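You operate a simulated robot arm through the tools that you are given. There is no shell and no other tool.

The job below is to be done with a simulated robot arm. You get a single attempt, and the scene is never put back.

## Task
Wipe off the grey smudge and chalk the spot past rib one.
Fine: grey pad for the smudge, marking gauge and blue chalk for the spot; both tools go back where they lay. Set down upright: yellow marking gauge. A coat counts when it lies all over at full strength: go over it till it gets no stronger. What is to be rubbed or washed off counts as gone when no trace of it is left.

Only the result counts: the job must be done as asked and must still hold three seconds after the hand-in. Knocking over, shifting, dropping, spilling or breaking anything else fails it.

## Robot
A 7-joint arm with a two-finger parallel gripper, fixed in place. Base frame: the origin is on the floor under the middle of its stand, x ahead of it, y to its left, z up. Readings come in mm, rad, newtons and seconds.
It reaches about 1479 mm from its shoulder. Its first joint turns from -2.897 to 2.897 rad. Payload 4.4 kg.
Tool frame: the origin (TCP) lies between the finger pads and is the grasp point; the fingertips stand 23 mm ahead of it; z points along the fingers, y is the line along which they close. The gripper opens to 94 mm. The fingers are 38 mm wide and 10 mm thick; the gripper's body (54 by 96 mm) begins 39 mm behind the TCP.
Orientation is told as [roll, pitch, yaw] about the base's x, y, z axes, in that order, counted from this pose: with the fingers straight down and closing along the base's y, the tool's x points along the base's -x, its y along +y and its z along -z.

## Interface
- The arm moves only by the tool send_rows. Its argument "series" is one flat list of numbers, 6 for each row, row after row: the shift along the tool's x, y, z in mm, then the turn, a rotation vector about the tool's x, y, z in rad. In form: [dx, dy, dz, ax, ay, az, dx, dy, dz, ax, ay, az, ...]. A call has 1 to 20 rows; each row is the pose to reach, as a shift and turn from the pose commanded when the call began, along the tool's axes at that moment. "jaw" is the closure, from 0 (fully open) to 1 (shut), set as the call begins (left out, the last holds). Each row takes 0.2 s and may step no farther than 50 mm and 0.15 rad from the row before; otherwise, or with a gripper value out of range, the whole call is refused. A pose out of reach is approached as far as the arm can. The call stops where the force on the tool passes 90 N (or 10 N more than at its start, if that is more) or the arm is blocked; 0.2 s more then pass. The fingers move at their own pace (about 72 mm/s each) and stop on an object; they squeeze with about 42 N. The grip force told is the motor's: it shows also when the fingers shut on nothing. Time passes only in rows, and 0.2 s behind the last, so rows that repeat a pose let the fingers close. The reply holds the time, the measured pose of the TCP, the force on the tool along the base axes, the opening and the grip force, in the units named above and with some noise, with the torque about the TCP (base axes, N m) and any sound that the robot's microphone picked up, and new pictures: "pictures" is both (left out), scene, wrist or none.
- Cameras (640 x 400 px; columns grow to the right, rows downward): "scene" is fixed at [220.4, -500.3, 1631.7]; the picture's right is [0.62, -0.78, 0.00], its down [-0.60, -0.48, -0.64] and it looks along [0.50, 0.40, -0.77] (base axes); focal length 351 px, centre (320, 200). "wrist" rides on the gripper at [86, 16, -74] in the tool frame; the picture's right is [-0.18, 0.98, 0.00], its down [-0.58, -0.11, -0.81] and it looks along [-0.79, -0.15, 0.59] (tool axes); focal length 243 px, centre (320, 200).
- locate(camera, pixels): for up to 12 pixels [column, row] of the newest picture of that camera ("zoom" is the newest enlarged one), the place [x, y, z] in the base frame of the surface seen there, good to about 3 mm. The clock stands still meanwhile.
- enlarge(camera, box): a new picture of the part [left, top, right, bottom] of that camera's present view, enlarged. The clock stands still meanwhile.
- job_done(): hands the job in; it is judged then, once.

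Open the gripper and draw the arm clear of the work before you hand the job in, unless the task says otherwise.

The tools are called after "Call:" by a JSON object that holds its "name" and its "arguments". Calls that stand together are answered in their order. send_rows: Moves the arm, as the interface text tells. Its arguments: {"type":"object","properties":{"series":{"type":"array"},"jaw":{"type":"number"},"pictures":{"type":"string","enum":["both","scene","wrist","none"]}},"required":["series"]} The other tools are called the same way: locate (camera, pixels) gives the place of the surface under pixels of a picture; enlarge (camera, box) takes an enlarged picture of a part of a camera's view; job_done () hands the job in.

At the start:

```text
time_s: 0.0
position: [693.7, 12.7, 1193.3]
tcp_rot: [0.001, 0.0, -0.001]
wrist_force: [0.8, -0.5, -0.1]
torque: [0.03, -0.01, -0.02]
grip_width: 94.0
gripper_force: 0.1
```

scene: 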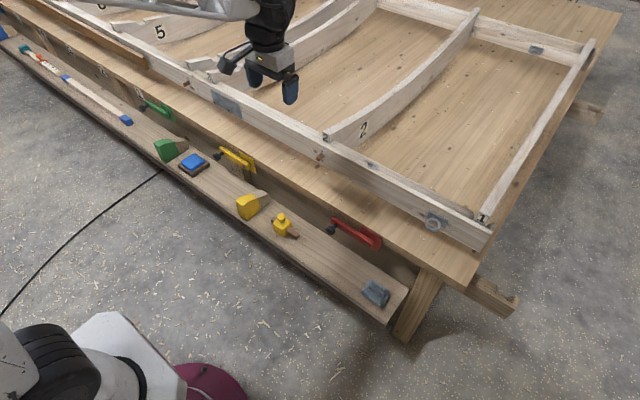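
wrist: 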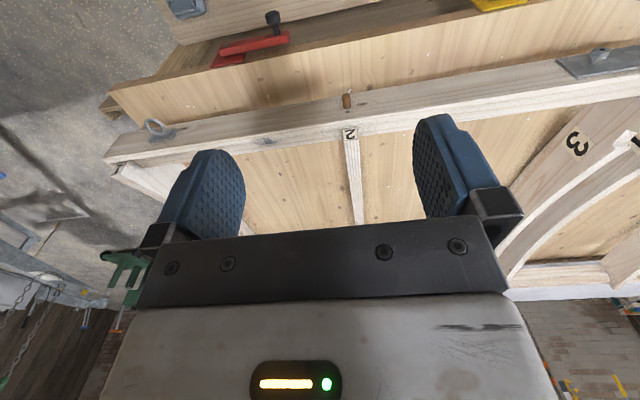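

The scene shows a workbench with ribs (2, 3, 5 ...) in a frame, and a shelf in front with tools: yellow items near (248,205), (283,226), a grey pad near (375,292). I enlarge several parts to understand what is what.

Call:
{"name": "enlarge", "arguments": {"camera": "scene", "box": [220, 150, 420, 340]}}

Call:
{"name": "enlarge", "arguments": {"camera": "scene", "box": [320, 0, 640, 260]}}

Call:
{"name": "enlarge", "arguments": {"camera": "scene", "box": [0, 0, 320, 200]}}

```text
2.11 times, centred on (320, 245) of scene
```

zoom: 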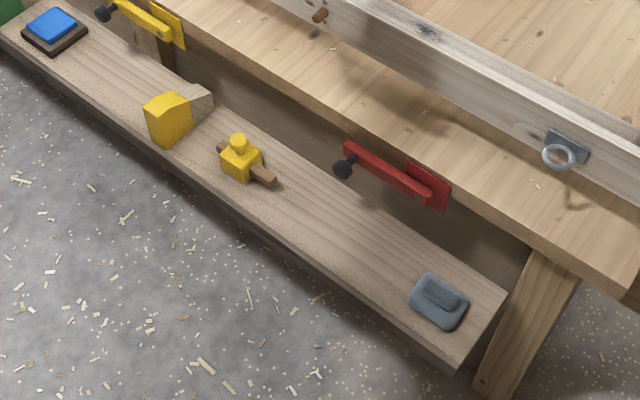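

```text
1.54 times, centred on (480, 130) of scene
```

zoom: 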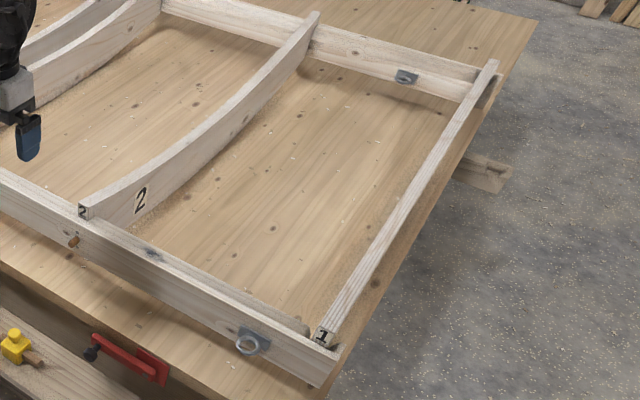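

```text
2.00 times, centred on (160, 100) of scene
```

zoom: 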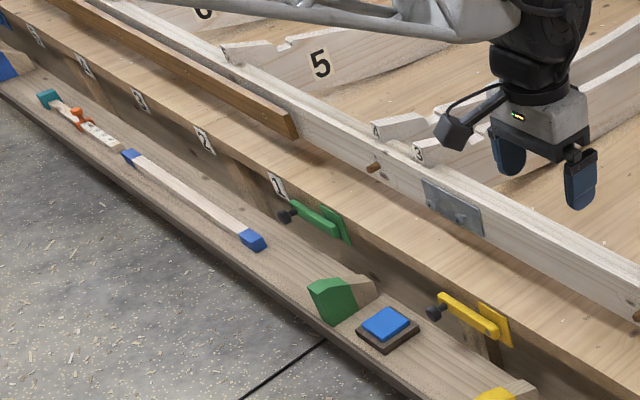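

I need geometry: I'll locate key points on the shelf tools, the stringer marks and rib ends.

Call:
{"name": "locate", "arguments": {"camera": "scene", "pixels": [[375, 290], [283, 218], [282, 230], [248, 206], [192, 161], [370, 163], [330, 134], [487, 215], [435, 222], [318, 158], [400, 300], [185, 83]]}}

Call:
{"name": "enlarge", "arguments": {"camera": "scene", "box": [300, 110, 400, 190]}}

Call:
{"name": "enlarge", "arguments": {"camera": "scene", "box": [400, 160, 520, 260]}}

Call:
{"name": "enlarge", "arguments": {"camera": "scene", "box": [130, 60, 260, 140]}}

```text
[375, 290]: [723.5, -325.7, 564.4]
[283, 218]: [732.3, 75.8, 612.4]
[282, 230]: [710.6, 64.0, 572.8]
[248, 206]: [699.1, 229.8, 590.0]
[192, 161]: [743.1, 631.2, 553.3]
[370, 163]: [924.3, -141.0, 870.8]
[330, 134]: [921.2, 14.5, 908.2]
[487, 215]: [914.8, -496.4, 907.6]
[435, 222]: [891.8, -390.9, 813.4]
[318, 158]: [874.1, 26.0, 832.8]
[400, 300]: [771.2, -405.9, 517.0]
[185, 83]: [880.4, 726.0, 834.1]
```

```text
5.00 times, centred on (350, 150) of scene
```

zoom: 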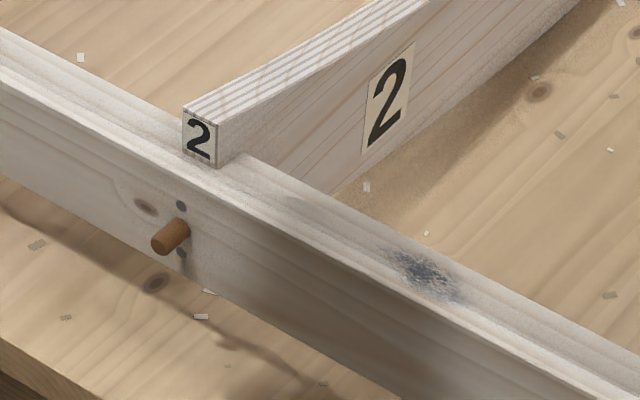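

```text
4.00 times, centred on (460, 210) of scene
```

zoom: 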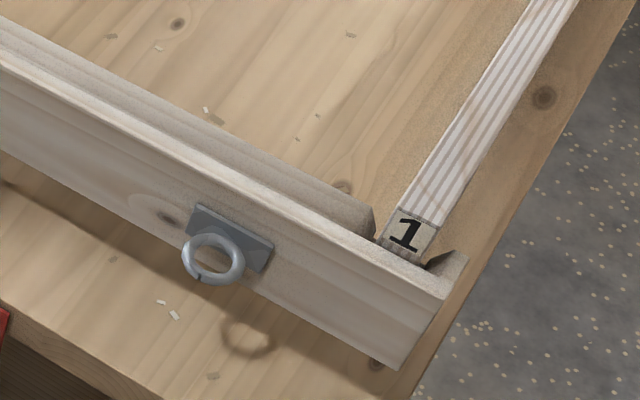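

```text
4.92 times, centred on (195, 100) of scene
```

zoom: 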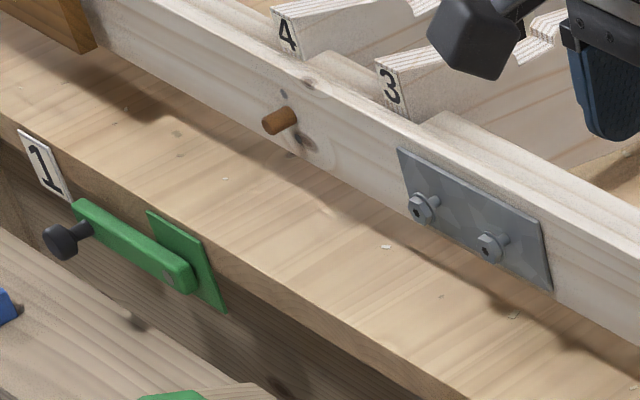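

The grey smudge sits on the stringer top near (924,-141,871). I'll look at the same stretch with the wrist camera to find the spot "past rib one".

Call:
{"name": "enlarge", "arguments": {"camera": "wrist", "box": [100, 60, 380, 220]}}

Call:
{"name": "enlarge", "arguments": {"camera": "wrist", "box": [400, 20, 640, 200]}}

Call:
{"name": "enlarge", "arguments": {"camera": "scene", "box": [450, 180, 510, 260]}}

```text
2.29 times, centred on (240, 140) of wrist
```

zoom: 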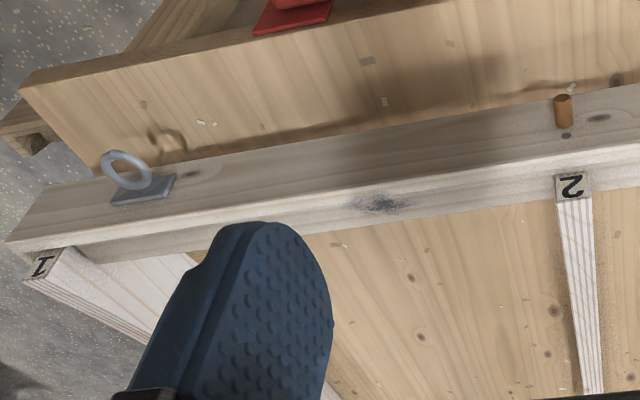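

```text
2.22 times, centred on (520, 110) of wrist
```

zoom: 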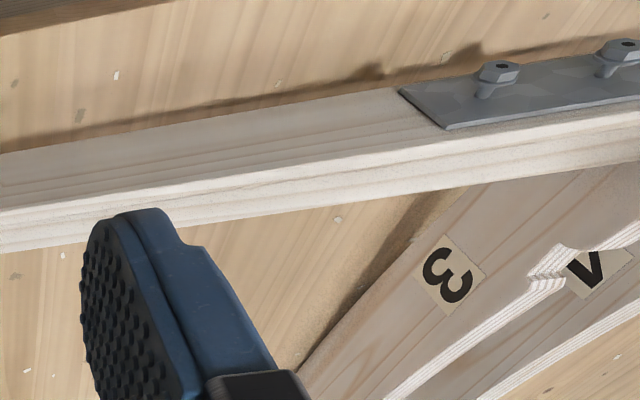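

```text
5.00 times, centred on (480, 220) of scene
```

zoom: 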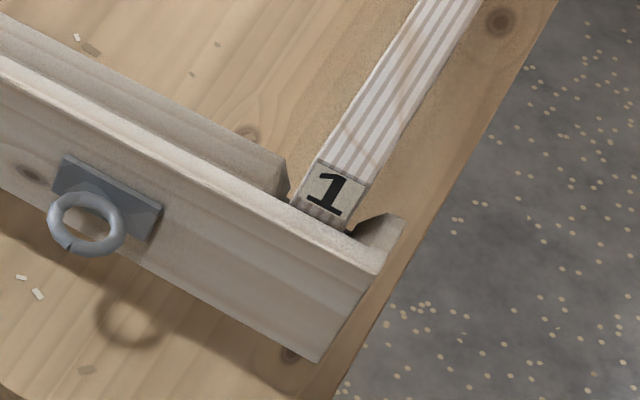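

I'll inspect the far stringer, the rib one surroundings, and the tools more closely before moving.

Call:
{"name": "enlarge", "arguments": {"camera": "scene", "box": [490, 20, 620, 110]}}

Call:
{"name": "enlarge", "arguments": {"camera": "scene", "box": [225, 180, 325, 250]}}

Call:
{"name": "enlarge", "arguments": {"camera": "scene", "box": [340, 260, 420, 320]}}

Call:
{"name": "enlarge", "arguments": {"camera": "scene", "box": [140, 120, 270, 200]}}

Call:
{"name": "enlarge", "arguments": {"camera": "scene", "box": [380, 60, 560, 200]}}

Call:
{"name": "enlarge", "arguments": {"camera": "scene", "box": [0, 20, 140, 130]}}

```text
4.44 times, centred on (555, 65) of scene
```

zoom: 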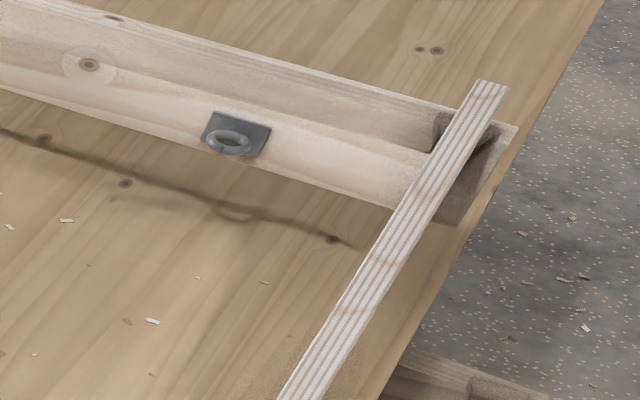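

```text
5.71 times, centred on (275, 215) of scene
```

zoom: 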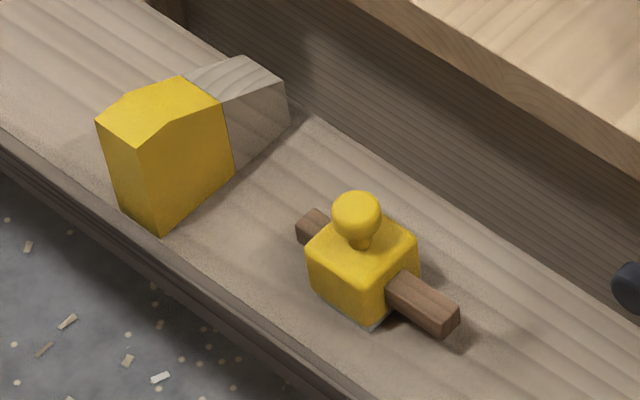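

```text
6.67 times, centred on (380, 290) of scene
```

zoom: 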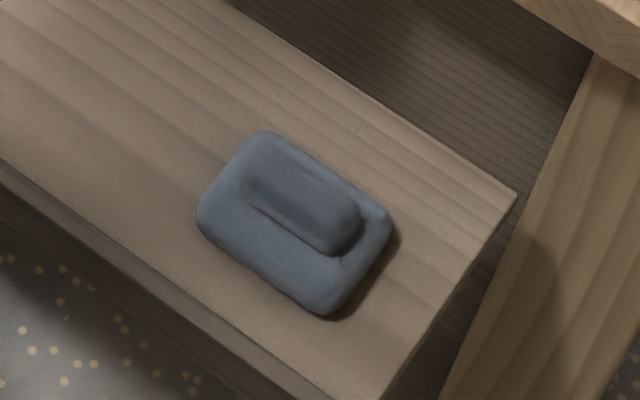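

```text
4.92 times, centred on (205, 160) of scene
```

zoom: 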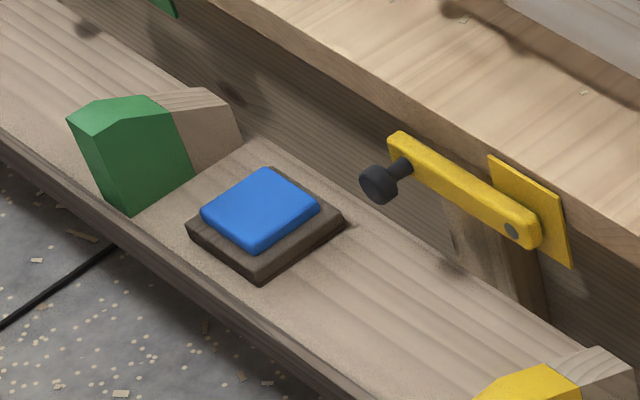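

```text
2.86 times, centred on (470, 130) of scene
```

zoom: 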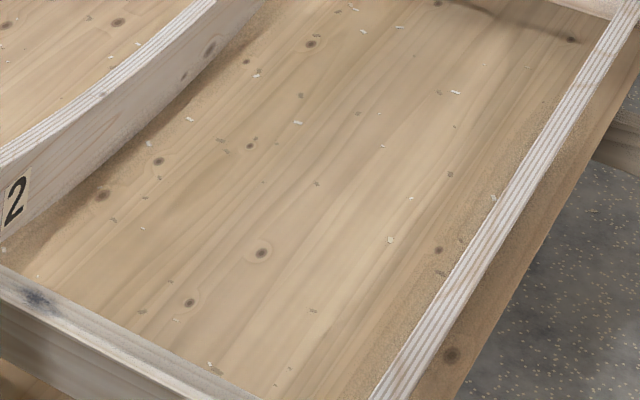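

```text
3.64 times, centred on (70, 75) of scene
```

zoom: 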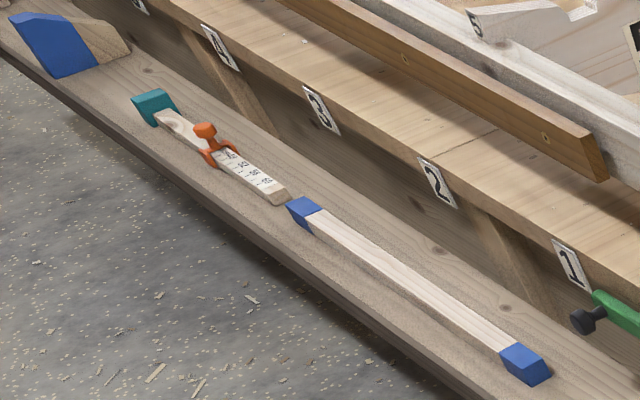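

The yellow marking gauge (zoom (355,250)) has a grey-green sole beneath it, the blue chalk is the block in a dark tray at (192,162), the grey pad lies at (375,292). I move the gripper toward the stringer between rib one and two to look closely with the wrist camera.

Call:
{"name": "send_rows", "arguments": {"series": [-9.9, -35.5, 27.4, 0, 0, 0, -19.8, -71, 54.8, 0, 0, 0, -29.7, -106.5, 82.2, 0, 0, 0, -39.6, -142, 109.6, 0, 0, 0, -49.5, -177.5, 137, 0, 0, 0, -59.4, -213, 164.4, 0, 0, 0, -69.3, -248.5, 191.8, 0, 0, 0, -79.3, -283.7, 219.3, 0, 0, 0], "jaw": 0}}

```text
time_s: 1.8
position: [775.0, -272.1, 975.9]
tcp_rot: [-0.001, 0.001, -0.001]
wrist_force: [0.4, 0.6, 0.6]
torque: [0.04, -0.02, -0.02]
grip_width: 93.8
gripper_force: 0.0
```

scene: 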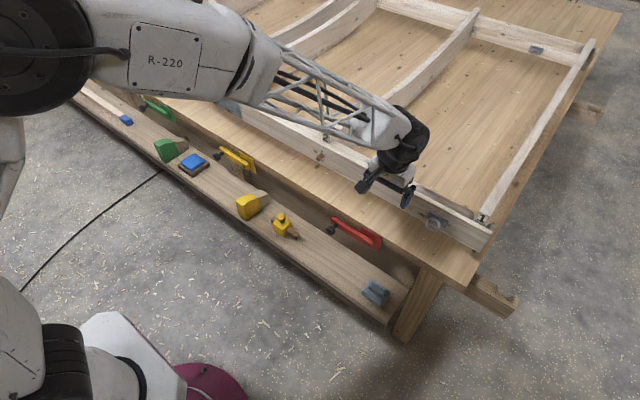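
wrist: 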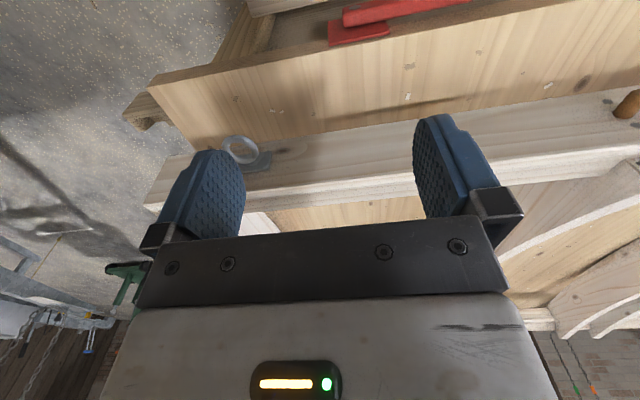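

The stringer runs at rows 130–200 in the wrist view; I enlarge it between the fingers to search for a marked spot.

Call:
{"name": "enlarge", "arguments": {"camera": "wrist", "box": [220, 110, 430, 240]}}

Call:
{"name": "enlarge", "arguments": {"camera": "wrist", "box": [440, 80, 640, 205]}}

Call:
{"name": "enlarge", "arguments": {"camera": "wrist", "box": [120, 100, 280, 220]}}

```text
3.05 times, centred on (325, 175) of wrist
```

zoom: 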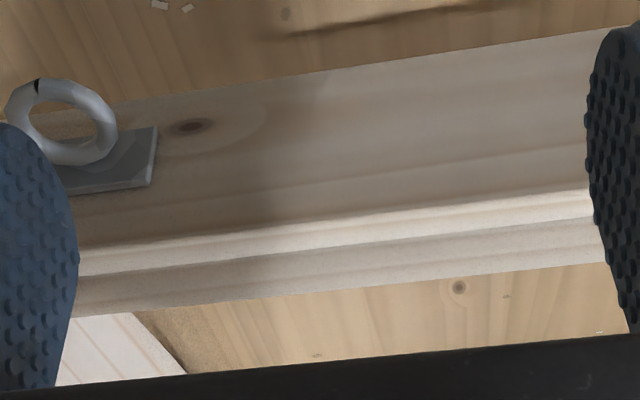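

```text
3.20 times, centred on (540, 142) of wrist
```

zoom: 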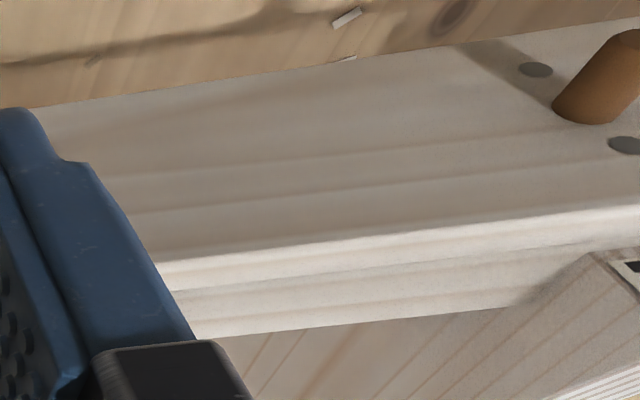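

```text
3.33 times, centred on (200, 160) of wrist
```

zoom: 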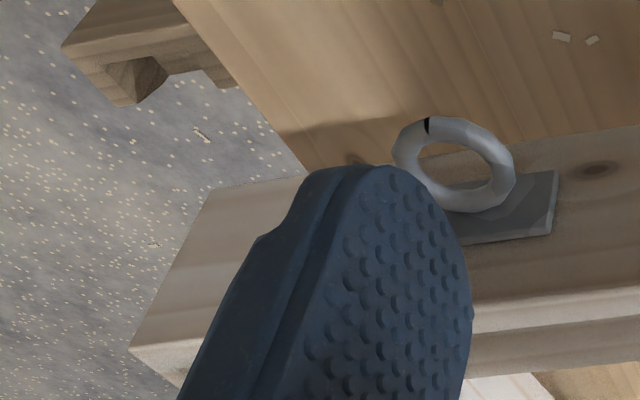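

No marked spot is visible on the front faces between the ribs. I swing the camera round to the right end (looking along +y) to inspect rib one's outer side and the stringer end.

Call:
{"name": "send_rows", "arguments": {"series": [-15.9, -43.5, -6.7, 0, 0, -0.143, -31.8, -87, -13.4, 0, 0, -0.286, -47.7, -130.5, -20.1, 0, 0, -0.429, -63.6, -174, -26.8, 0, 0, -0.572, -79.5, -217.5, -33.5, 0, 0, -0.715, -95.4, -261, -40.2, 0, 0, -0.858, -111.3, -304.5, -46.9, 0, 0, -1.001, -127.2, -348, -53.6, 0, 0, -1.144, -143.1, -391.5, -60.3, 0, 0, -1.287, -159, -435, -67, 0, 0, -1.43, -175, -478, -74, 0, 0, -1.571]}}

```text
time_s: 4.2
position: [950.6, -751.7, 1050.1]
tcp_rot: [0.001, 0.001, 1.574]
wrist_force: [0.3, 0.4, 0.1]
torque: [0.02, 0.05, 0.04]
grip_width: 94.2
gripper_force: 0.0
```

scene: 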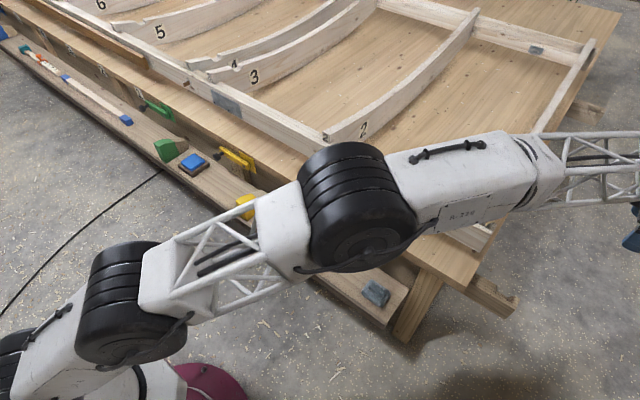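
wrist: 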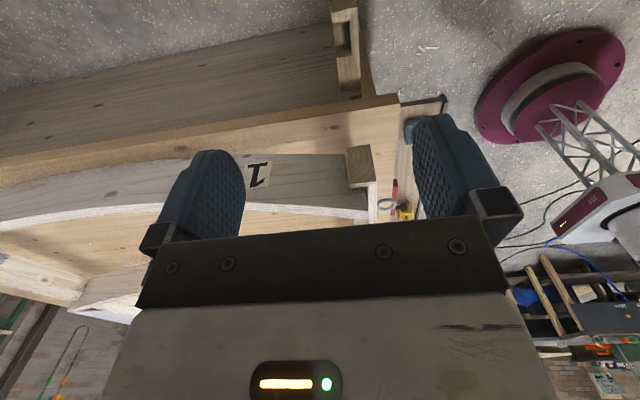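

The wrist view shows rib one's outer face with a "1" label at (258,175). I enlarge it and the scene's newly visible left ribs.

Call:
{"name": "enlarge", "arguments": {"camera": "wrist", "box": [230, 100, 430, 240]}}

Call:
{"name": "enlarge", "arguments": {"camera": "wrist", "box": [0, 100, 220, 330]}}

Call:
{"name": "enlarge", "arguments": {"camera": "scene", "box": [30, 0, 360, 150]}}

```text
2.86 times, centred on (330, 170) of wrist
```

zoom: 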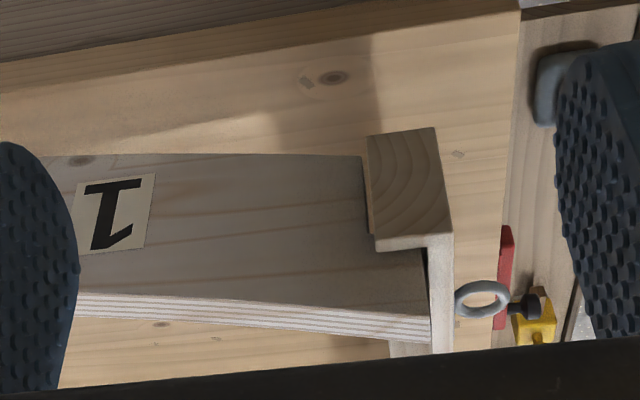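

```text
1.74 times, centred on (110, 215) of wrist
```

zoom: 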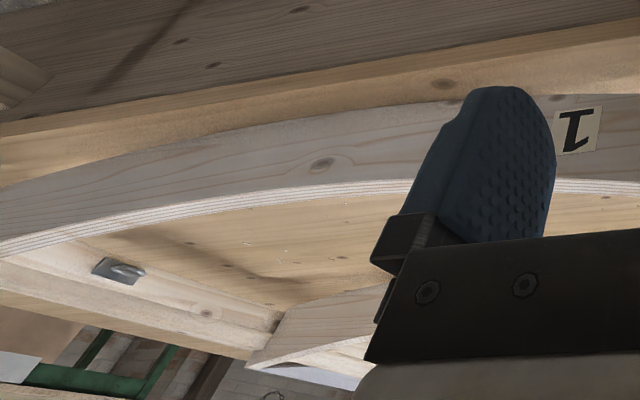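

```text
1.94 times, centred on (195, 75) of scene
```

zoom: 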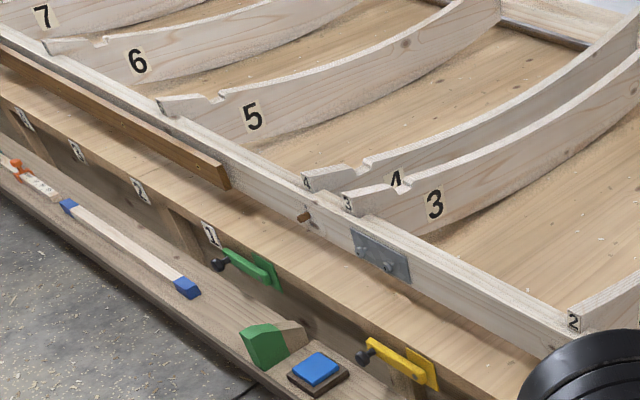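

No spot on rib one's outer face. I swing back with a higher, steeper view to look down onto the stringer top between ribs one and two, with jaws shut so the fingers hide less.

Call:
{"name": "send_rows", "arguments": {"series": [-46.3, 4.8, -9.2, 0, 0, 0.131, -92.6, 9.6, -18.4, 0, 0, 0.262, -138.9, 14.4, -27.6, 0, 0, 0.393, -185.2, 19.2, -36.8, 0, 0, 0.524, -231.5, 24, -46, 0, 0, 0.655, -277.8, 28.8, -55.2, 0, 0, 0.786, -324.1, 33.6, -64.4, 0, 0, 0.917, -370.4, 38.4, -73.6, 0, 0, 1.048, -416.7, 43.2, -82.8, 0, 0, 1.179, -463, 48, -92, 0, 0, 1.31, -509.3, 52.8, -101.2, 0, 0, 1.441, -555.7, 57.6, -110, 0, 0, 1.572], "jaw": 1, "pictures": "none"}}

Call:
{"name": "send_rows", "arguments": {"series": [0, 0, 0, 0, 0.15, 0, 0, 0, 0, 0, 0.3, 0, 0, 0, 0, 0, 0.45, 0, 0, 0, 0, 0, 0.45, 0]}}

```text
time_s: 6.8
position: [889.0, -191.8, 1158.8]
tcp_rot: [0.0, 0.001, -0.004]
wrist_force: [0.2, 0.6, -0.9]
torque: [-0.02, 0.01, 0.0]
grip_width: 0.0
gripper_force: 41.8
```

```text
time_s: 7.8
position: [891.6, -193.0, 1159.4]
tcp_rot: [0.0, 0.45, 0.0]
wrist_force: [-0.1, 0.7, 0.6]
torque: [-0.02, 0.04, -0.03]
grip_width: 0.0
gripper_force: 42.2
```

scene: 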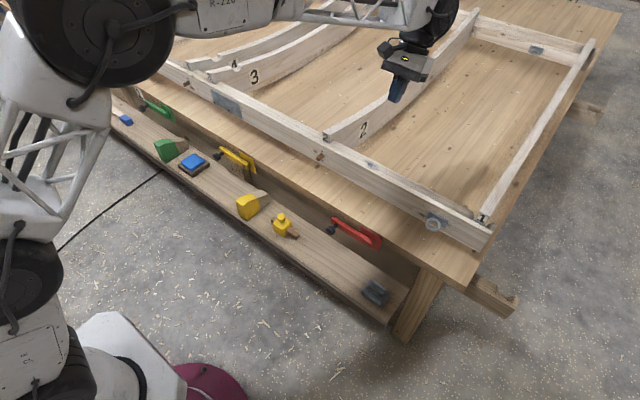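
wrist: 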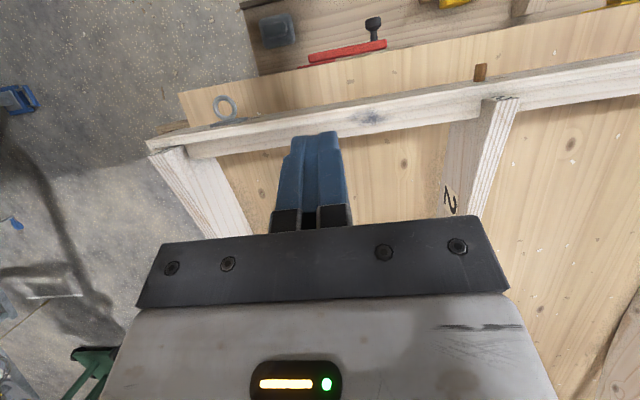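

The smudge shows at wrist (368,118) between rib one (left) and rib two (right). I enlarge the stringer top along its length.

Call:
{"name": "enlarge", "arguments": {"camera": "wrist", "box": [140, 80, 330, 190]}}

Call:
{"name": "enlarge", "arguments": {"camera": "wrist", "box": [320, 60, 520, 180]}}

Call:
{"name": "enlarge", "arguments": {"camera": "wrist", "box": [480, 20, 640, 130]}}

Call:
{"name": "locate", "arguments": {"camera": "wrist", "pixels": [[368, 118], [250, 138], [200, 130], [160, 150], [500, 97], [470, 95], [300, 120], [420, 120], [355, 113], [380, 122], [240, 150], [400, 107]]}}

```text
3.37 times, centred on (235, 135) of wrist
```

zoom: 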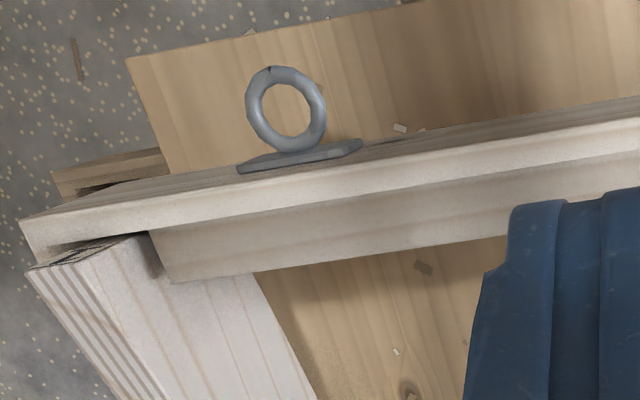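

```text
3.20 times, centred on (420, 120) of wrist
```

zoom: 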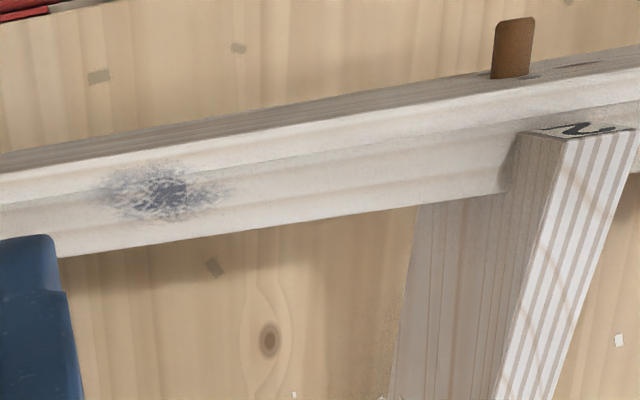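

```text
3.64 times, centred on (560, 75) of wrist
```

zoom: 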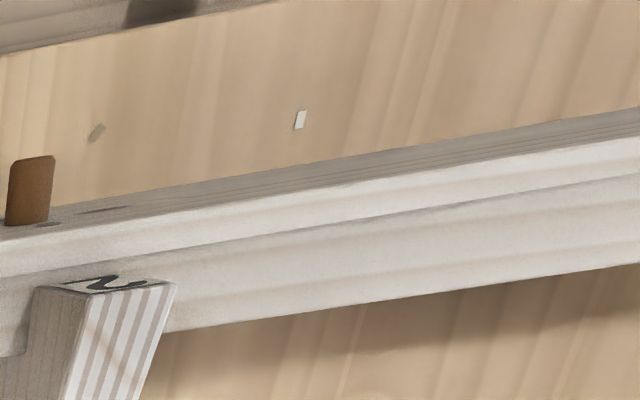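

```text
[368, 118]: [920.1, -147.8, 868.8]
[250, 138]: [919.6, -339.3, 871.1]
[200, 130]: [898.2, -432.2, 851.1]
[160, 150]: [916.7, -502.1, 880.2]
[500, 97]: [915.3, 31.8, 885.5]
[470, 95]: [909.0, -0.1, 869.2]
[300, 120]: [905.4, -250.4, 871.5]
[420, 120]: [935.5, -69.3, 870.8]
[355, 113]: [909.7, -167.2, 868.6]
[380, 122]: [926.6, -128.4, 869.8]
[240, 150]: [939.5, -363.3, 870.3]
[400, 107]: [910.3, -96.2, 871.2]
```

The stringer top is at z≈870 and only the smudge at about (919,-148) is visible in this bay. I slide the camera along +y to check the other bays for any marked spot.

Call:
{"name": "send_rows", "arguments": {"series": [0, 50, 0, 0, 0, 0, 0, 100, 0, 0, 0, 0, 0, 150, 0, 0, 0, 0, 0, 200, 0, 0, 0, 0, 0, 250, 0, 0, 0, 0, 0, 300, 0, 0, 0, 0, 0, 350, 0, 0, 0, 0, 0, 400, 0, 0, 0, 0, 0, 450, 0, 0, 0, 0, 0, 500, 0, 0, 0, 0]}}

Call:
{"name": "enlarge", "arguments": {"camera": "wrist", "box": [0, 40, 320, 240]}}

Call:
{"name": "enlarge", "arguments": {"camera": "wrist", "box": [320, 0, 640, 200]}}

Call:
{"name": "send_rows", "arguments": {"series": [0, 50, 0, 0, 0, 0, 0, 100, 0, 0, 0, 0, 0, 150, 0, 0, 0, 0, 0, 200, 0, 0, 0, 0, 0, 250, 0, 0, 0, 0, 0, 300, 0, 0, 0, 0, 0, 350, 0, 0, 0, 0, 0, 400, 0, 0, 0, 0, 0, 450, 0, 0, 0, 0, 0, 500, 0, 0, 0, 0]}}

Call:
{"name": "enlarge", "arguments": {"camera": "wrist", "box": [0, 40, 320, 240]}}

Call:
{"name": "enlarge", "arguments": {"camera": "wrist", "box": [320, 0, 640, 200]}}

Call:
{"name": "enlarge", "arguments": {"camera": "scene", "box": [320, 0, 640, 260]}}

```text
time_s: 10.0
position: [889.7, 307.8, 1159.9]
tcp_rot: [0.001, 0.45, -0.003]
wrist_force: [-0.3, 0.7, 0.1]
torque: [-0.03, -0.01, 0.02]
grip_width: 0.0
gripper_force: 42.0
```

scene: 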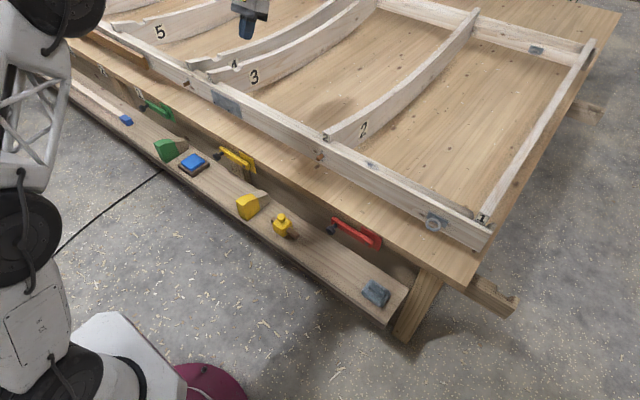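
wrist: 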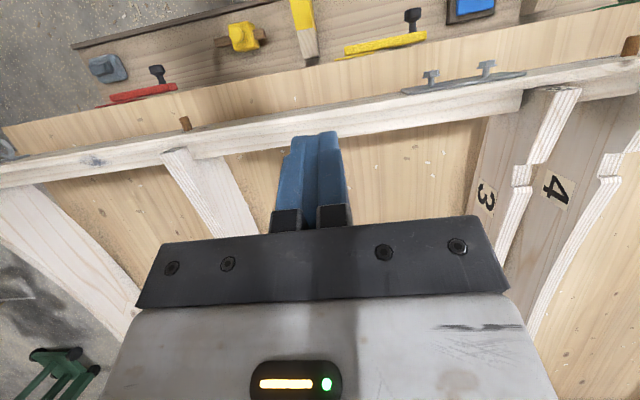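

```text
2.00 times, centred on (160, 140) of wrist
```

zoom: 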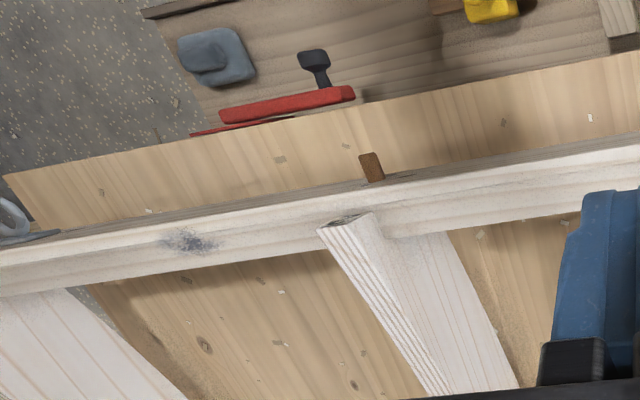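

```text
2.00 times, centred on (480, 100) of wrist
```

zoom: 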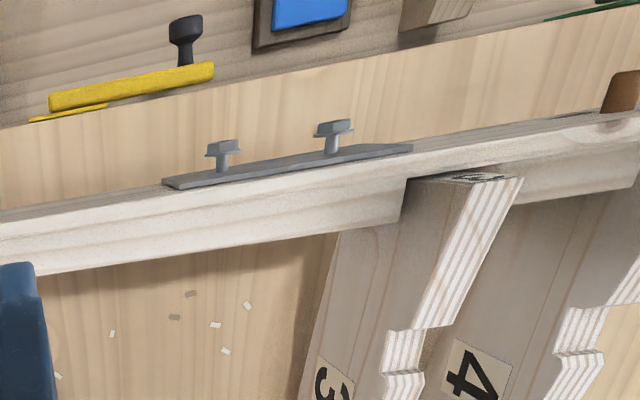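

```text
time_s: 12.2
position: [888.5, 799.3, 1143.1]
tcp_rot: [-0.01, 0.459, -0.008]
wrist_force: [1.7, -0.3, -9.0]
torque: [-0.05, 0.34, 0.04]
grip_width: 0.1
gripper_force: 42.1
out of reach, approached as far as the arm can: row 10
```

scene: 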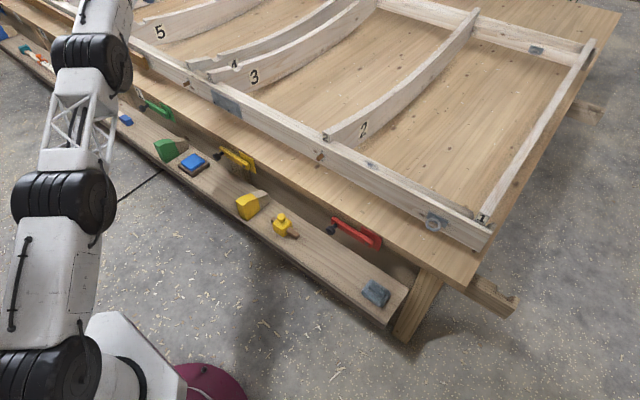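
wrist: 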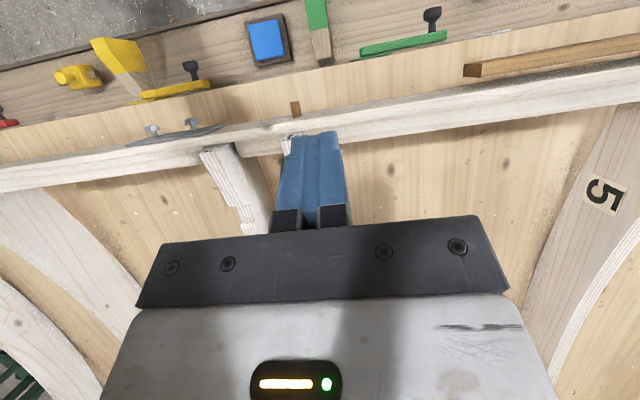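

```text
2.00 times, centred on (160, 140) of wrist
```

zoom: 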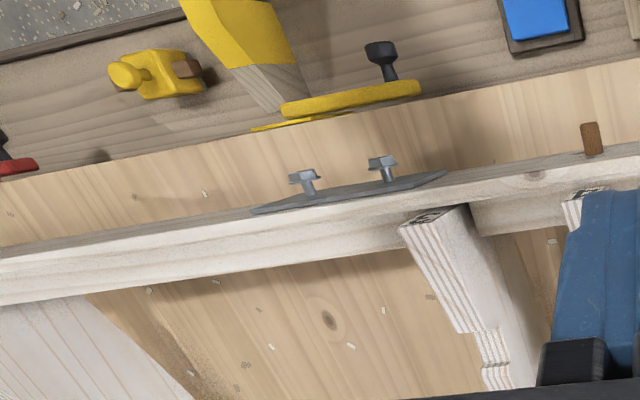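

```text
2.00 times, centred on (480, 100) of wrist
```

zoom: 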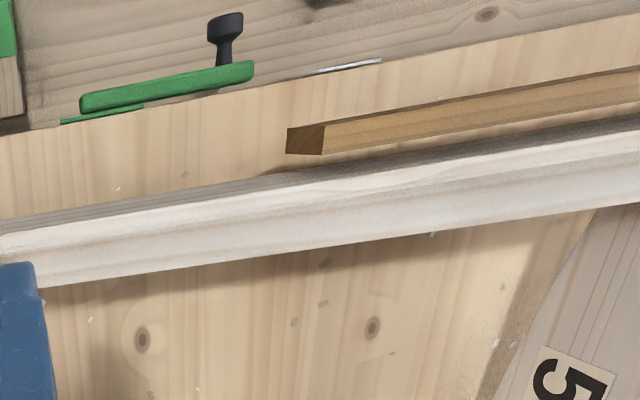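

```text
1.54 times, centred on (480, 130) of scene
```

zoom: 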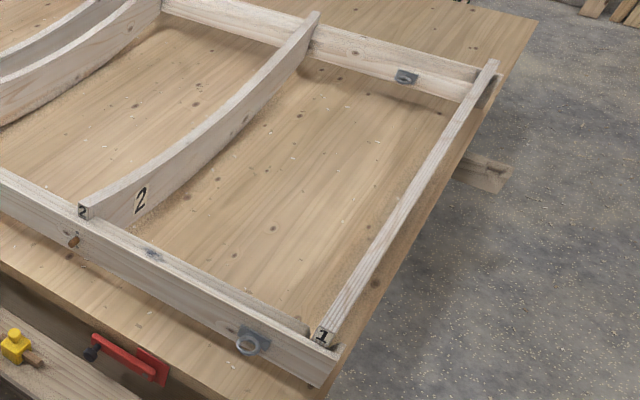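

No other mark exists on the frame; the smudge bay itself is past rib one. I start with the grey pad: zoom in and locate its outline and handle ridge.

Call:
{"name": "enlarge", "arguments": {"camera": "scene", "box": [340, 260, 420, 320]}}

Call:
{"name": "locate", "arguments": {"camera": "zoom", "pixels": [[265, 140], [385, 215], [325, 305], [205, 220], [275, 170], [345, 240], [255, 195], [340, 205], [150, 150], [420, 250], [290, 200], [230, 330]]}}

```text
6.67 times, centred on (380, 290) of scene
```

zoom: 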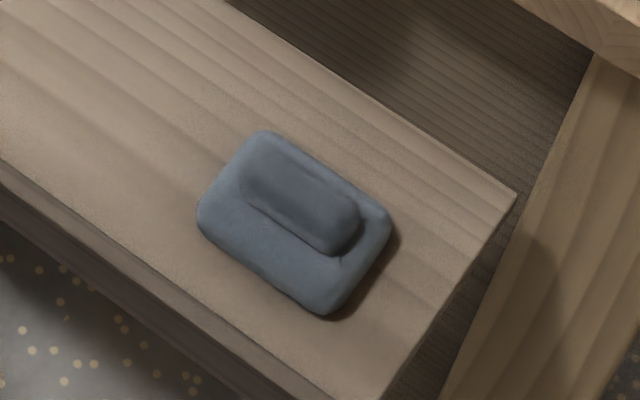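

```text
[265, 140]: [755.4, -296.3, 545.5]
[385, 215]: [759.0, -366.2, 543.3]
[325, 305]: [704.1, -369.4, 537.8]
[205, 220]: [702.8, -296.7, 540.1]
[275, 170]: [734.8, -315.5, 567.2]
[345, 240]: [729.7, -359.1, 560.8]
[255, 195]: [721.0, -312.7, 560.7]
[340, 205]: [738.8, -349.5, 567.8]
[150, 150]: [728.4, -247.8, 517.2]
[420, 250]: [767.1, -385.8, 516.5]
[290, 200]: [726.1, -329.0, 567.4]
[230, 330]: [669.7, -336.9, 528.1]
```

The pad is about 75 mm along y by 56 mm along x, with a ridge handle centred near (731,-333), top z≈567. I locate surrounding obstacles (bench edge, leg, red clamp) and the marking gauge and chalk geometry as well.

Call:
{"name": "locate", "arguments": {"camera": "scene", "pixels": [[440, 262], [415, 300], [395, 262], [332, 228], [365, 236], [345, 270], [330, 285], [380, 315], [300, 200], [430, 240], [405, 292], [310, 180]]}}

Call:
{"name": "enlarge", "arguments": {"camera": "scene", "box": [225, 180, 325, 250]}}

Call:
{"name": "locate", "arguments": {"camera": "zoom", "pixels": [[355, 205], [355, 225], [310, 245], [355, 270], [415, 240], [360, 318], [310, 220], [400, 285], [455, 310], [425, 325], [410, 275], [380, 330]]}}

Call:
{"name": "enlarge", "arguments": {"camera": "scene", "box": [165, 140, 225, 180]}}

Call:
{"name": "locate", "arguments": {"camera": "zoom", "pixels": [[300, 155], [295, 100], [400, 170], [270, 250], [180, 170], [340, 90], [150, 200], [440, 190], [255, 310], [100, 300], [480, 250], [290, 200]]}}

```text
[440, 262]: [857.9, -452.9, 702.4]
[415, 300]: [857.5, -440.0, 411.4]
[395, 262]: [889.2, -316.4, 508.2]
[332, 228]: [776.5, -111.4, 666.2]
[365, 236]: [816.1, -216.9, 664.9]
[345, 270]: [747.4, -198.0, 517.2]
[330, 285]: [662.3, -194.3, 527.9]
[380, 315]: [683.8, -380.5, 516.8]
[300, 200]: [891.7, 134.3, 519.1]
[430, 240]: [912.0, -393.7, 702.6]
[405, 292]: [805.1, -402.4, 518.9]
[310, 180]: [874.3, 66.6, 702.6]
```

```text
5.71 times, centred on (275, 215) of scene
```

zoom: 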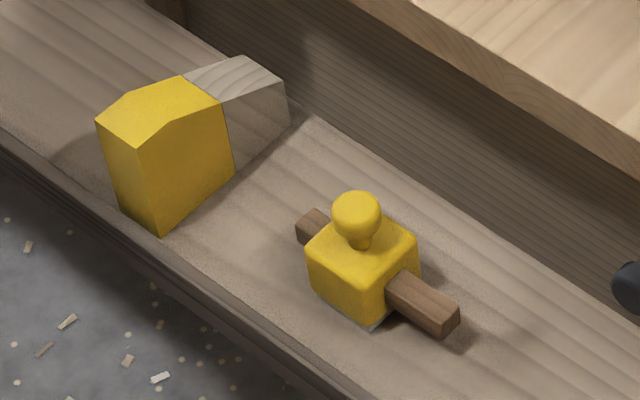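

```text
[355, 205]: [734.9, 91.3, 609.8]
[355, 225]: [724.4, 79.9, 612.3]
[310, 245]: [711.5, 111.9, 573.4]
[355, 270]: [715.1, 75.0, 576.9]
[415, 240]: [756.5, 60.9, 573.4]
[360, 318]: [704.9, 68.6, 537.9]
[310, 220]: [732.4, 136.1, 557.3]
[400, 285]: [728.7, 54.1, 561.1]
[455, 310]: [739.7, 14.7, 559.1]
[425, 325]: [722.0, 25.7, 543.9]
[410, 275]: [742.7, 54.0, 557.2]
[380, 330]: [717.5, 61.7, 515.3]
```

```text
10.00 times, centred on (195, 160) of scene
```

zoom: 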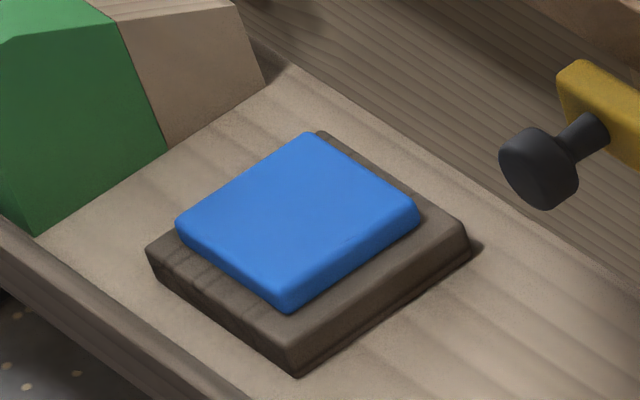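

```text
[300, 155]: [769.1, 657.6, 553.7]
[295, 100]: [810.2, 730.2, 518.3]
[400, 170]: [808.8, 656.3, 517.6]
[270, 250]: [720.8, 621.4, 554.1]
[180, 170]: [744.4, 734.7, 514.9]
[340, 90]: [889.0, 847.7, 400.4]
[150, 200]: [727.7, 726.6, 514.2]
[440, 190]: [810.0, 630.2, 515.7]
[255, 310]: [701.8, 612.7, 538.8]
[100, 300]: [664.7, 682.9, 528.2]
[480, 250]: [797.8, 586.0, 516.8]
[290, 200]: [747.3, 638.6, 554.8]
```

Clear geometry: shelf top z≈517, bench top z≈703 with front edge x≈858. I retract the arm, level the tool, and head toward the pad in stages.

Call:
{"name": "send_rows", "arguments": {"series": [8.5, -42.1, 18.6, 0, -0.0375, 0, 17, -84.2, 37.2, 0, -0.075, 0, 25.4, -126.3, 55.8, 0, -0.1125, 0, 33.9, -168.3, 74.3, 0, -0.15, 0, 42.3, -210.4, 92.9, 0, -0.1875, 0, 50.8, -252.5, 111.5, 0, -0.225, 0, 59.3, -294.6, 130.1, 0, -0.2625, 0, 67.7, -336.7, 148.7, 0, -0.3, 0, 76.2, -378.8, 167.3, 0, -0.3375, 0, 84.7, -420.8, 185.8, 0, -0.375, 0, 93.1, -462.9, 204.4, 0, -0.4125, 0, 101.6, -505, 223, 0, -0.45, 0], "jaw": 0, "pictures": "none"}}

```text
time_s: 14.8
position: [696.0, 295.7, 997.4]
tcp_rot: [0.0, 0.001, 0.0]
wrist_force: [-0.4, 0.2, -0.3]
torque: [0.0, 0.0, -0.02]
grip_width: 94.0
gripper_force: 0.0
```

Tool is level at (696,296,997). Now I move above the grey pad at (731,-333,720) turning yaw to +90° so the jaws close across the ridge (along x).

Call:
{"name": "send_rows", "arguments": {"series": [-2.3, -41.9, 18.5, 0, 0, -0.1047, -4.7, -83.9, 36.9, 0, 0, -0.2094, -7, -125.8, 55.4, 0, 0, -0.3142, -9.3, -167.7, 73.9, 0, 0, -0.4189, -11.7, -209.7, 92.3, 0, 0, -0.5236, -14, -251.6, 110.8, 0, 0, -0.6283, -16.3, -293.5, 129.3, 0, 0, -0.733, -18.7, -335.5, 147.7, 0, 0, -0.8378, -21, -377.4, 166.2, 0, 0, -0.9425, -23.3, -419.3, 184.7, 0, 0, -1.0472, -25.7, -461.3, 203.1, 0, 0, -1.1519, -28, -503.2, 221.6, 0, 0, -1.2566, -30.3, -545.1, 240.1, 0, 0, -1.3614, -32.7, -587.1, 258.5, 0, 0, -1.4661, -35, -629, 277, 0, 0, -1.5708, -35, -629, 277, 0, 0, -1.5708]}}

```text
time_s: 18.2
position: [731.5, -333.8, 721.3]
tcp_rot: [-0.001, 0.0, 1.571]
wrist_force: [0.2, 0.9, 0.3]
torque: [0.04, 0.0, -0.01]
grip_width: 94.3
gripper_force: 0.0
```

scene: 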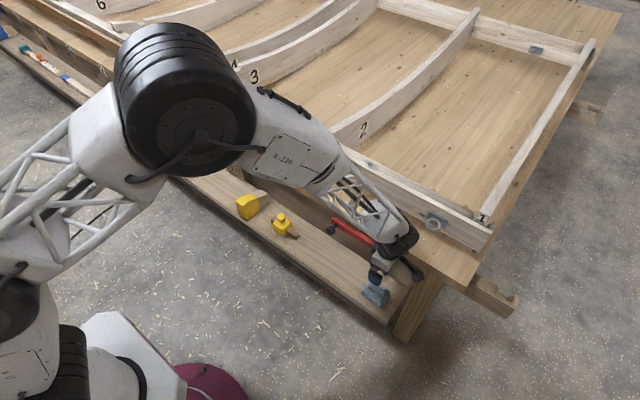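
wrist: 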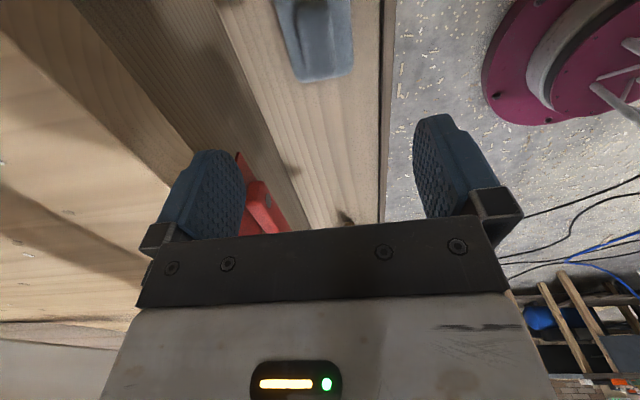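

The pad is seen at wrist (315,35), below the fingers. I locate its ridge via the wrist camera to refine the grasp position.

Call:
{"name": "enlarge", "arguments": {"camera": "wrist", "box": [260, 0, 380, 90]}}

Call:
{"name": "locate", "arguments": {"camera": "zoom", "pixels": [[200, 100], [250, 100], [330, 100], [380, 100], [420, 200], [470, 350], [250, 300], [300, 230], [330, 170], [240, 200], [350, 30], [120, 60]]}}

Call:
{"name": "enlarge", "arguments": {"camera": "scene", "box": [300, 170, 460, 330]}}

```text
4.44 times, centred on (320, 45) of wrist
```

zoom: 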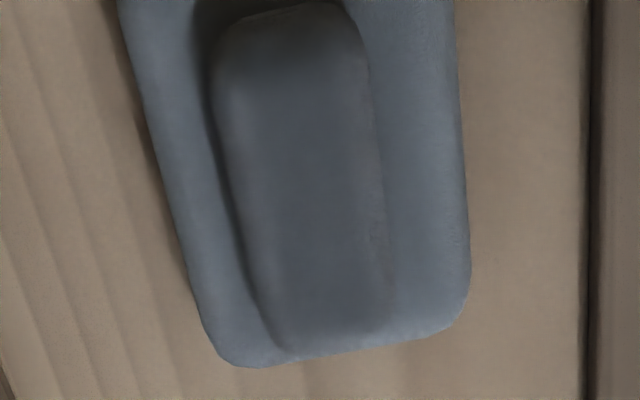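

```text
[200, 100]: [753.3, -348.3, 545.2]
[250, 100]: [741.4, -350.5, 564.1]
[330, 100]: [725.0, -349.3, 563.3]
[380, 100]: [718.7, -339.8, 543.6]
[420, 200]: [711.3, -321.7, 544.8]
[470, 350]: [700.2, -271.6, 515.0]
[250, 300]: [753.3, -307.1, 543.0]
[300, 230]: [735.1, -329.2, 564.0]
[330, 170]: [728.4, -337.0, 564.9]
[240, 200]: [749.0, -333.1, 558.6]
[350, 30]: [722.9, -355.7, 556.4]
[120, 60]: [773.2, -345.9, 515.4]
```

```text
2.50 times, centred on (380, 250) of scene
```

zoom: 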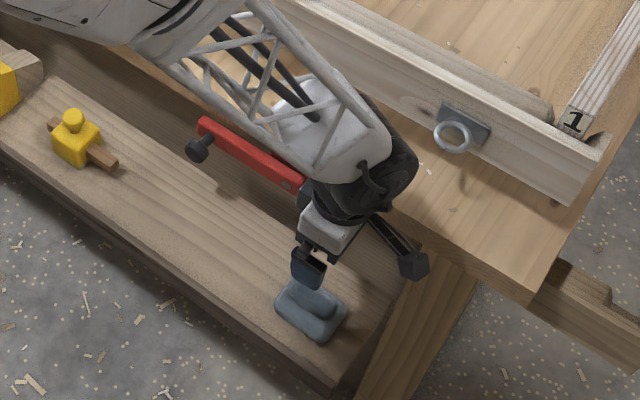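

The forearm's clearance to the red clamp and bench needs checking before lowering; I locate points on the forearm and wrist joint.

Call:
{"name": "locate", "arguments": {"camera": "zoom", "pixels": [[350, 140], [400, 160], [330, 180], [250, 130], [180, 60], [330, 230], [410, 262], [300, 110], [240, 150], [380, 120], [200, 140], [260, 165]]}}

```text
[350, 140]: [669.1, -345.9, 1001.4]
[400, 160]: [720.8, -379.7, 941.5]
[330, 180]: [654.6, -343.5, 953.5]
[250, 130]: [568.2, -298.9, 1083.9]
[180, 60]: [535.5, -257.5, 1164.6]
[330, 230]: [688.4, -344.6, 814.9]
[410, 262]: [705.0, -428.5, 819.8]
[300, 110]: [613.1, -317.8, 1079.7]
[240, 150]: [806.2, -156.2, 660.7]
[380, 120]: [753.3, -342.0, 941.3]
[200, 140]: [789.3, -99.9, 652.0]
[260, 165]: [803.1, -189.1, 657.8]
```

Forearm is well clear (z≈1000+). I lower straight down to TCP z≈571 (fingertips ~548, just above the pad base at 544) with jaws open.

Call:
{"name": "send_rows", "arguments": {"series": [0, 0, 40, 0, 0, 0, 0, 0, 80, 0, 0, 0, 0, 0, 115, 0, 0, 0, 0, 0, 135, 0, 0, 0, 0, 0, 145, 0, 0, 0, 0, 0, 150, 0, 0, 0, 0, 0, 150, 0, 0, 0], "jaw": 0}}

```text
time_s: 19.8
position: [730.6, -335.0, 572.9]
tcp_rot: [-0.001, 0.001, 1.568]
wrist_force: [0.2, -0.2, -0.1]
torque: [0.03, 0.02, 0.01]
grip_width: 94.2
gripper_force: 0.1
```

scene: 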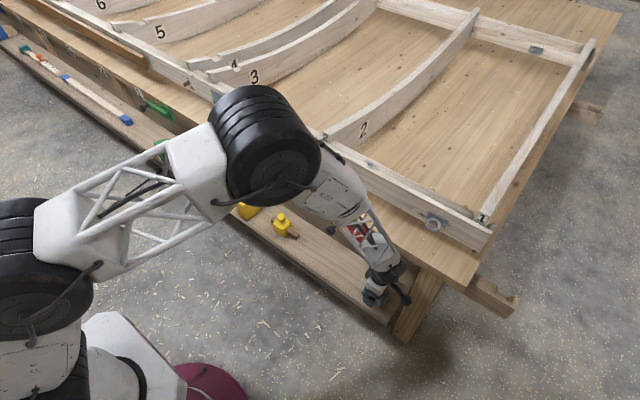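
wrist: 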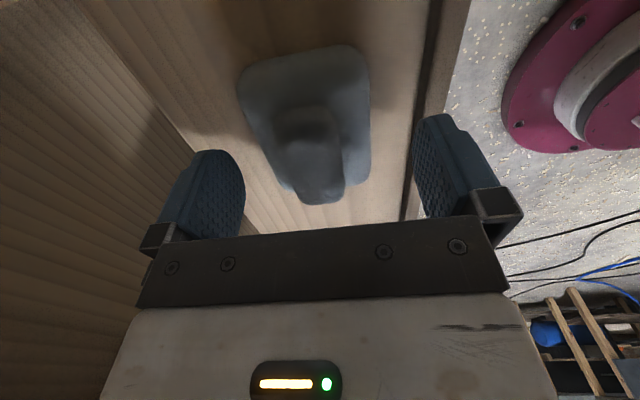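

The ridge sits between the fingers, slightly left of centre. I check its exact x-range with locate.

Call:
{"name": "locate", "arguments": {"camera": "wrist", "pixels": [[280, 150], [290, 150], [300, 150], [310, 150], [320, 150], [335, 150], [345, 150], [310, 120], [315, 180], [250, 70], [360, 60], [365, 150]]}}

```text
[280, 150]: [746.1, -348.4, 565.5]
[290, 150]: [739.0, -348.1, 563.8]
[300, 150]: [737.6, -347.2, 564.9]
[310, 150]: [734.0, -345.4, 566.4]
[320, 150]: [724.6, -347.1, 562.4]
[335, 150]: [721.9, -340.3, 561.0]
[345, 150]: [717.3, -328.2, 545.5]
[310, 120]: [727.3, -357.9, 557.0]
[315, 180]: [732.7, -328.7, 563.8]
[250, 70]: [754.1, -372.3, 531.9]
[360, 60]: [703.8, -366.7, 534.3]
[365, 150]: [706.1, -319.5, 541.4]
```

Ridge spans x≈721–746, centre ≈733; I nudge +2 mm in x and close the jaws on it.

Call:
{"name": "send_rows", "arguments": {"series": [0, -2, 0, 0, 0, 0, 0, -2, 0, 0, 0, 0], "jaw": 0, "pictures": "none"}}

Call:
{"name": "send_rows", "arguments": {"series": [0, 0, 0, 0, 0, 0, 0, 0, 0, 0, 0, 0, 0, 0, 0, 0, 0, 0, 0, 0, 0, 0, 0, 0, 0, 0, 0, 0, 0, 0], "jaw": 1}}

```text
time_s: 20.4
position: [732.6, -333.6, 572.8]
tcp_rot: [-0.001, -0.001, 1.57]
wrist_force: [0.1, 0.1, 0.0]
torque: [0.0, 0.0, 0.04]
grip_width: 93.9
gripper_force: 0.0
```

```text
time_s: 21.6
position: [733.1, -334.1, 572.3]
tcp_rot: [0.0, 0.001, 1.569]
wrist_force: [0.0, -0.5, 3.5]
torque: [-0.02, -0.08, 0.03]
grip_width: 28.9
gripper_force: 42.5
```

scene: 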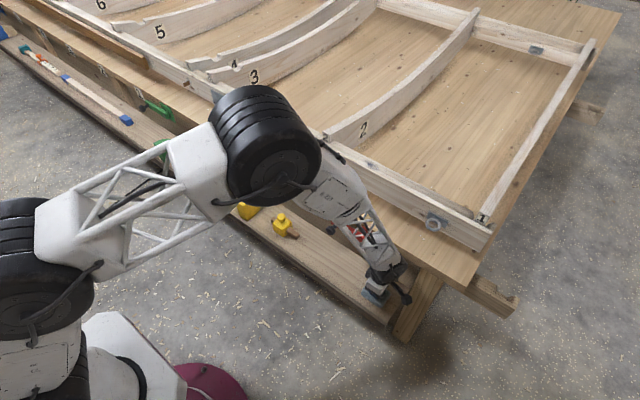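
wrist: 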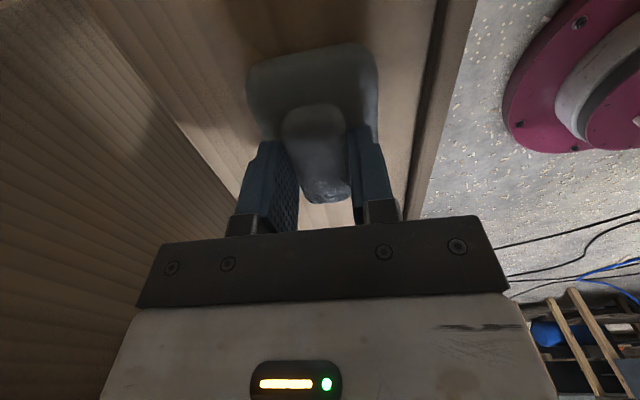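

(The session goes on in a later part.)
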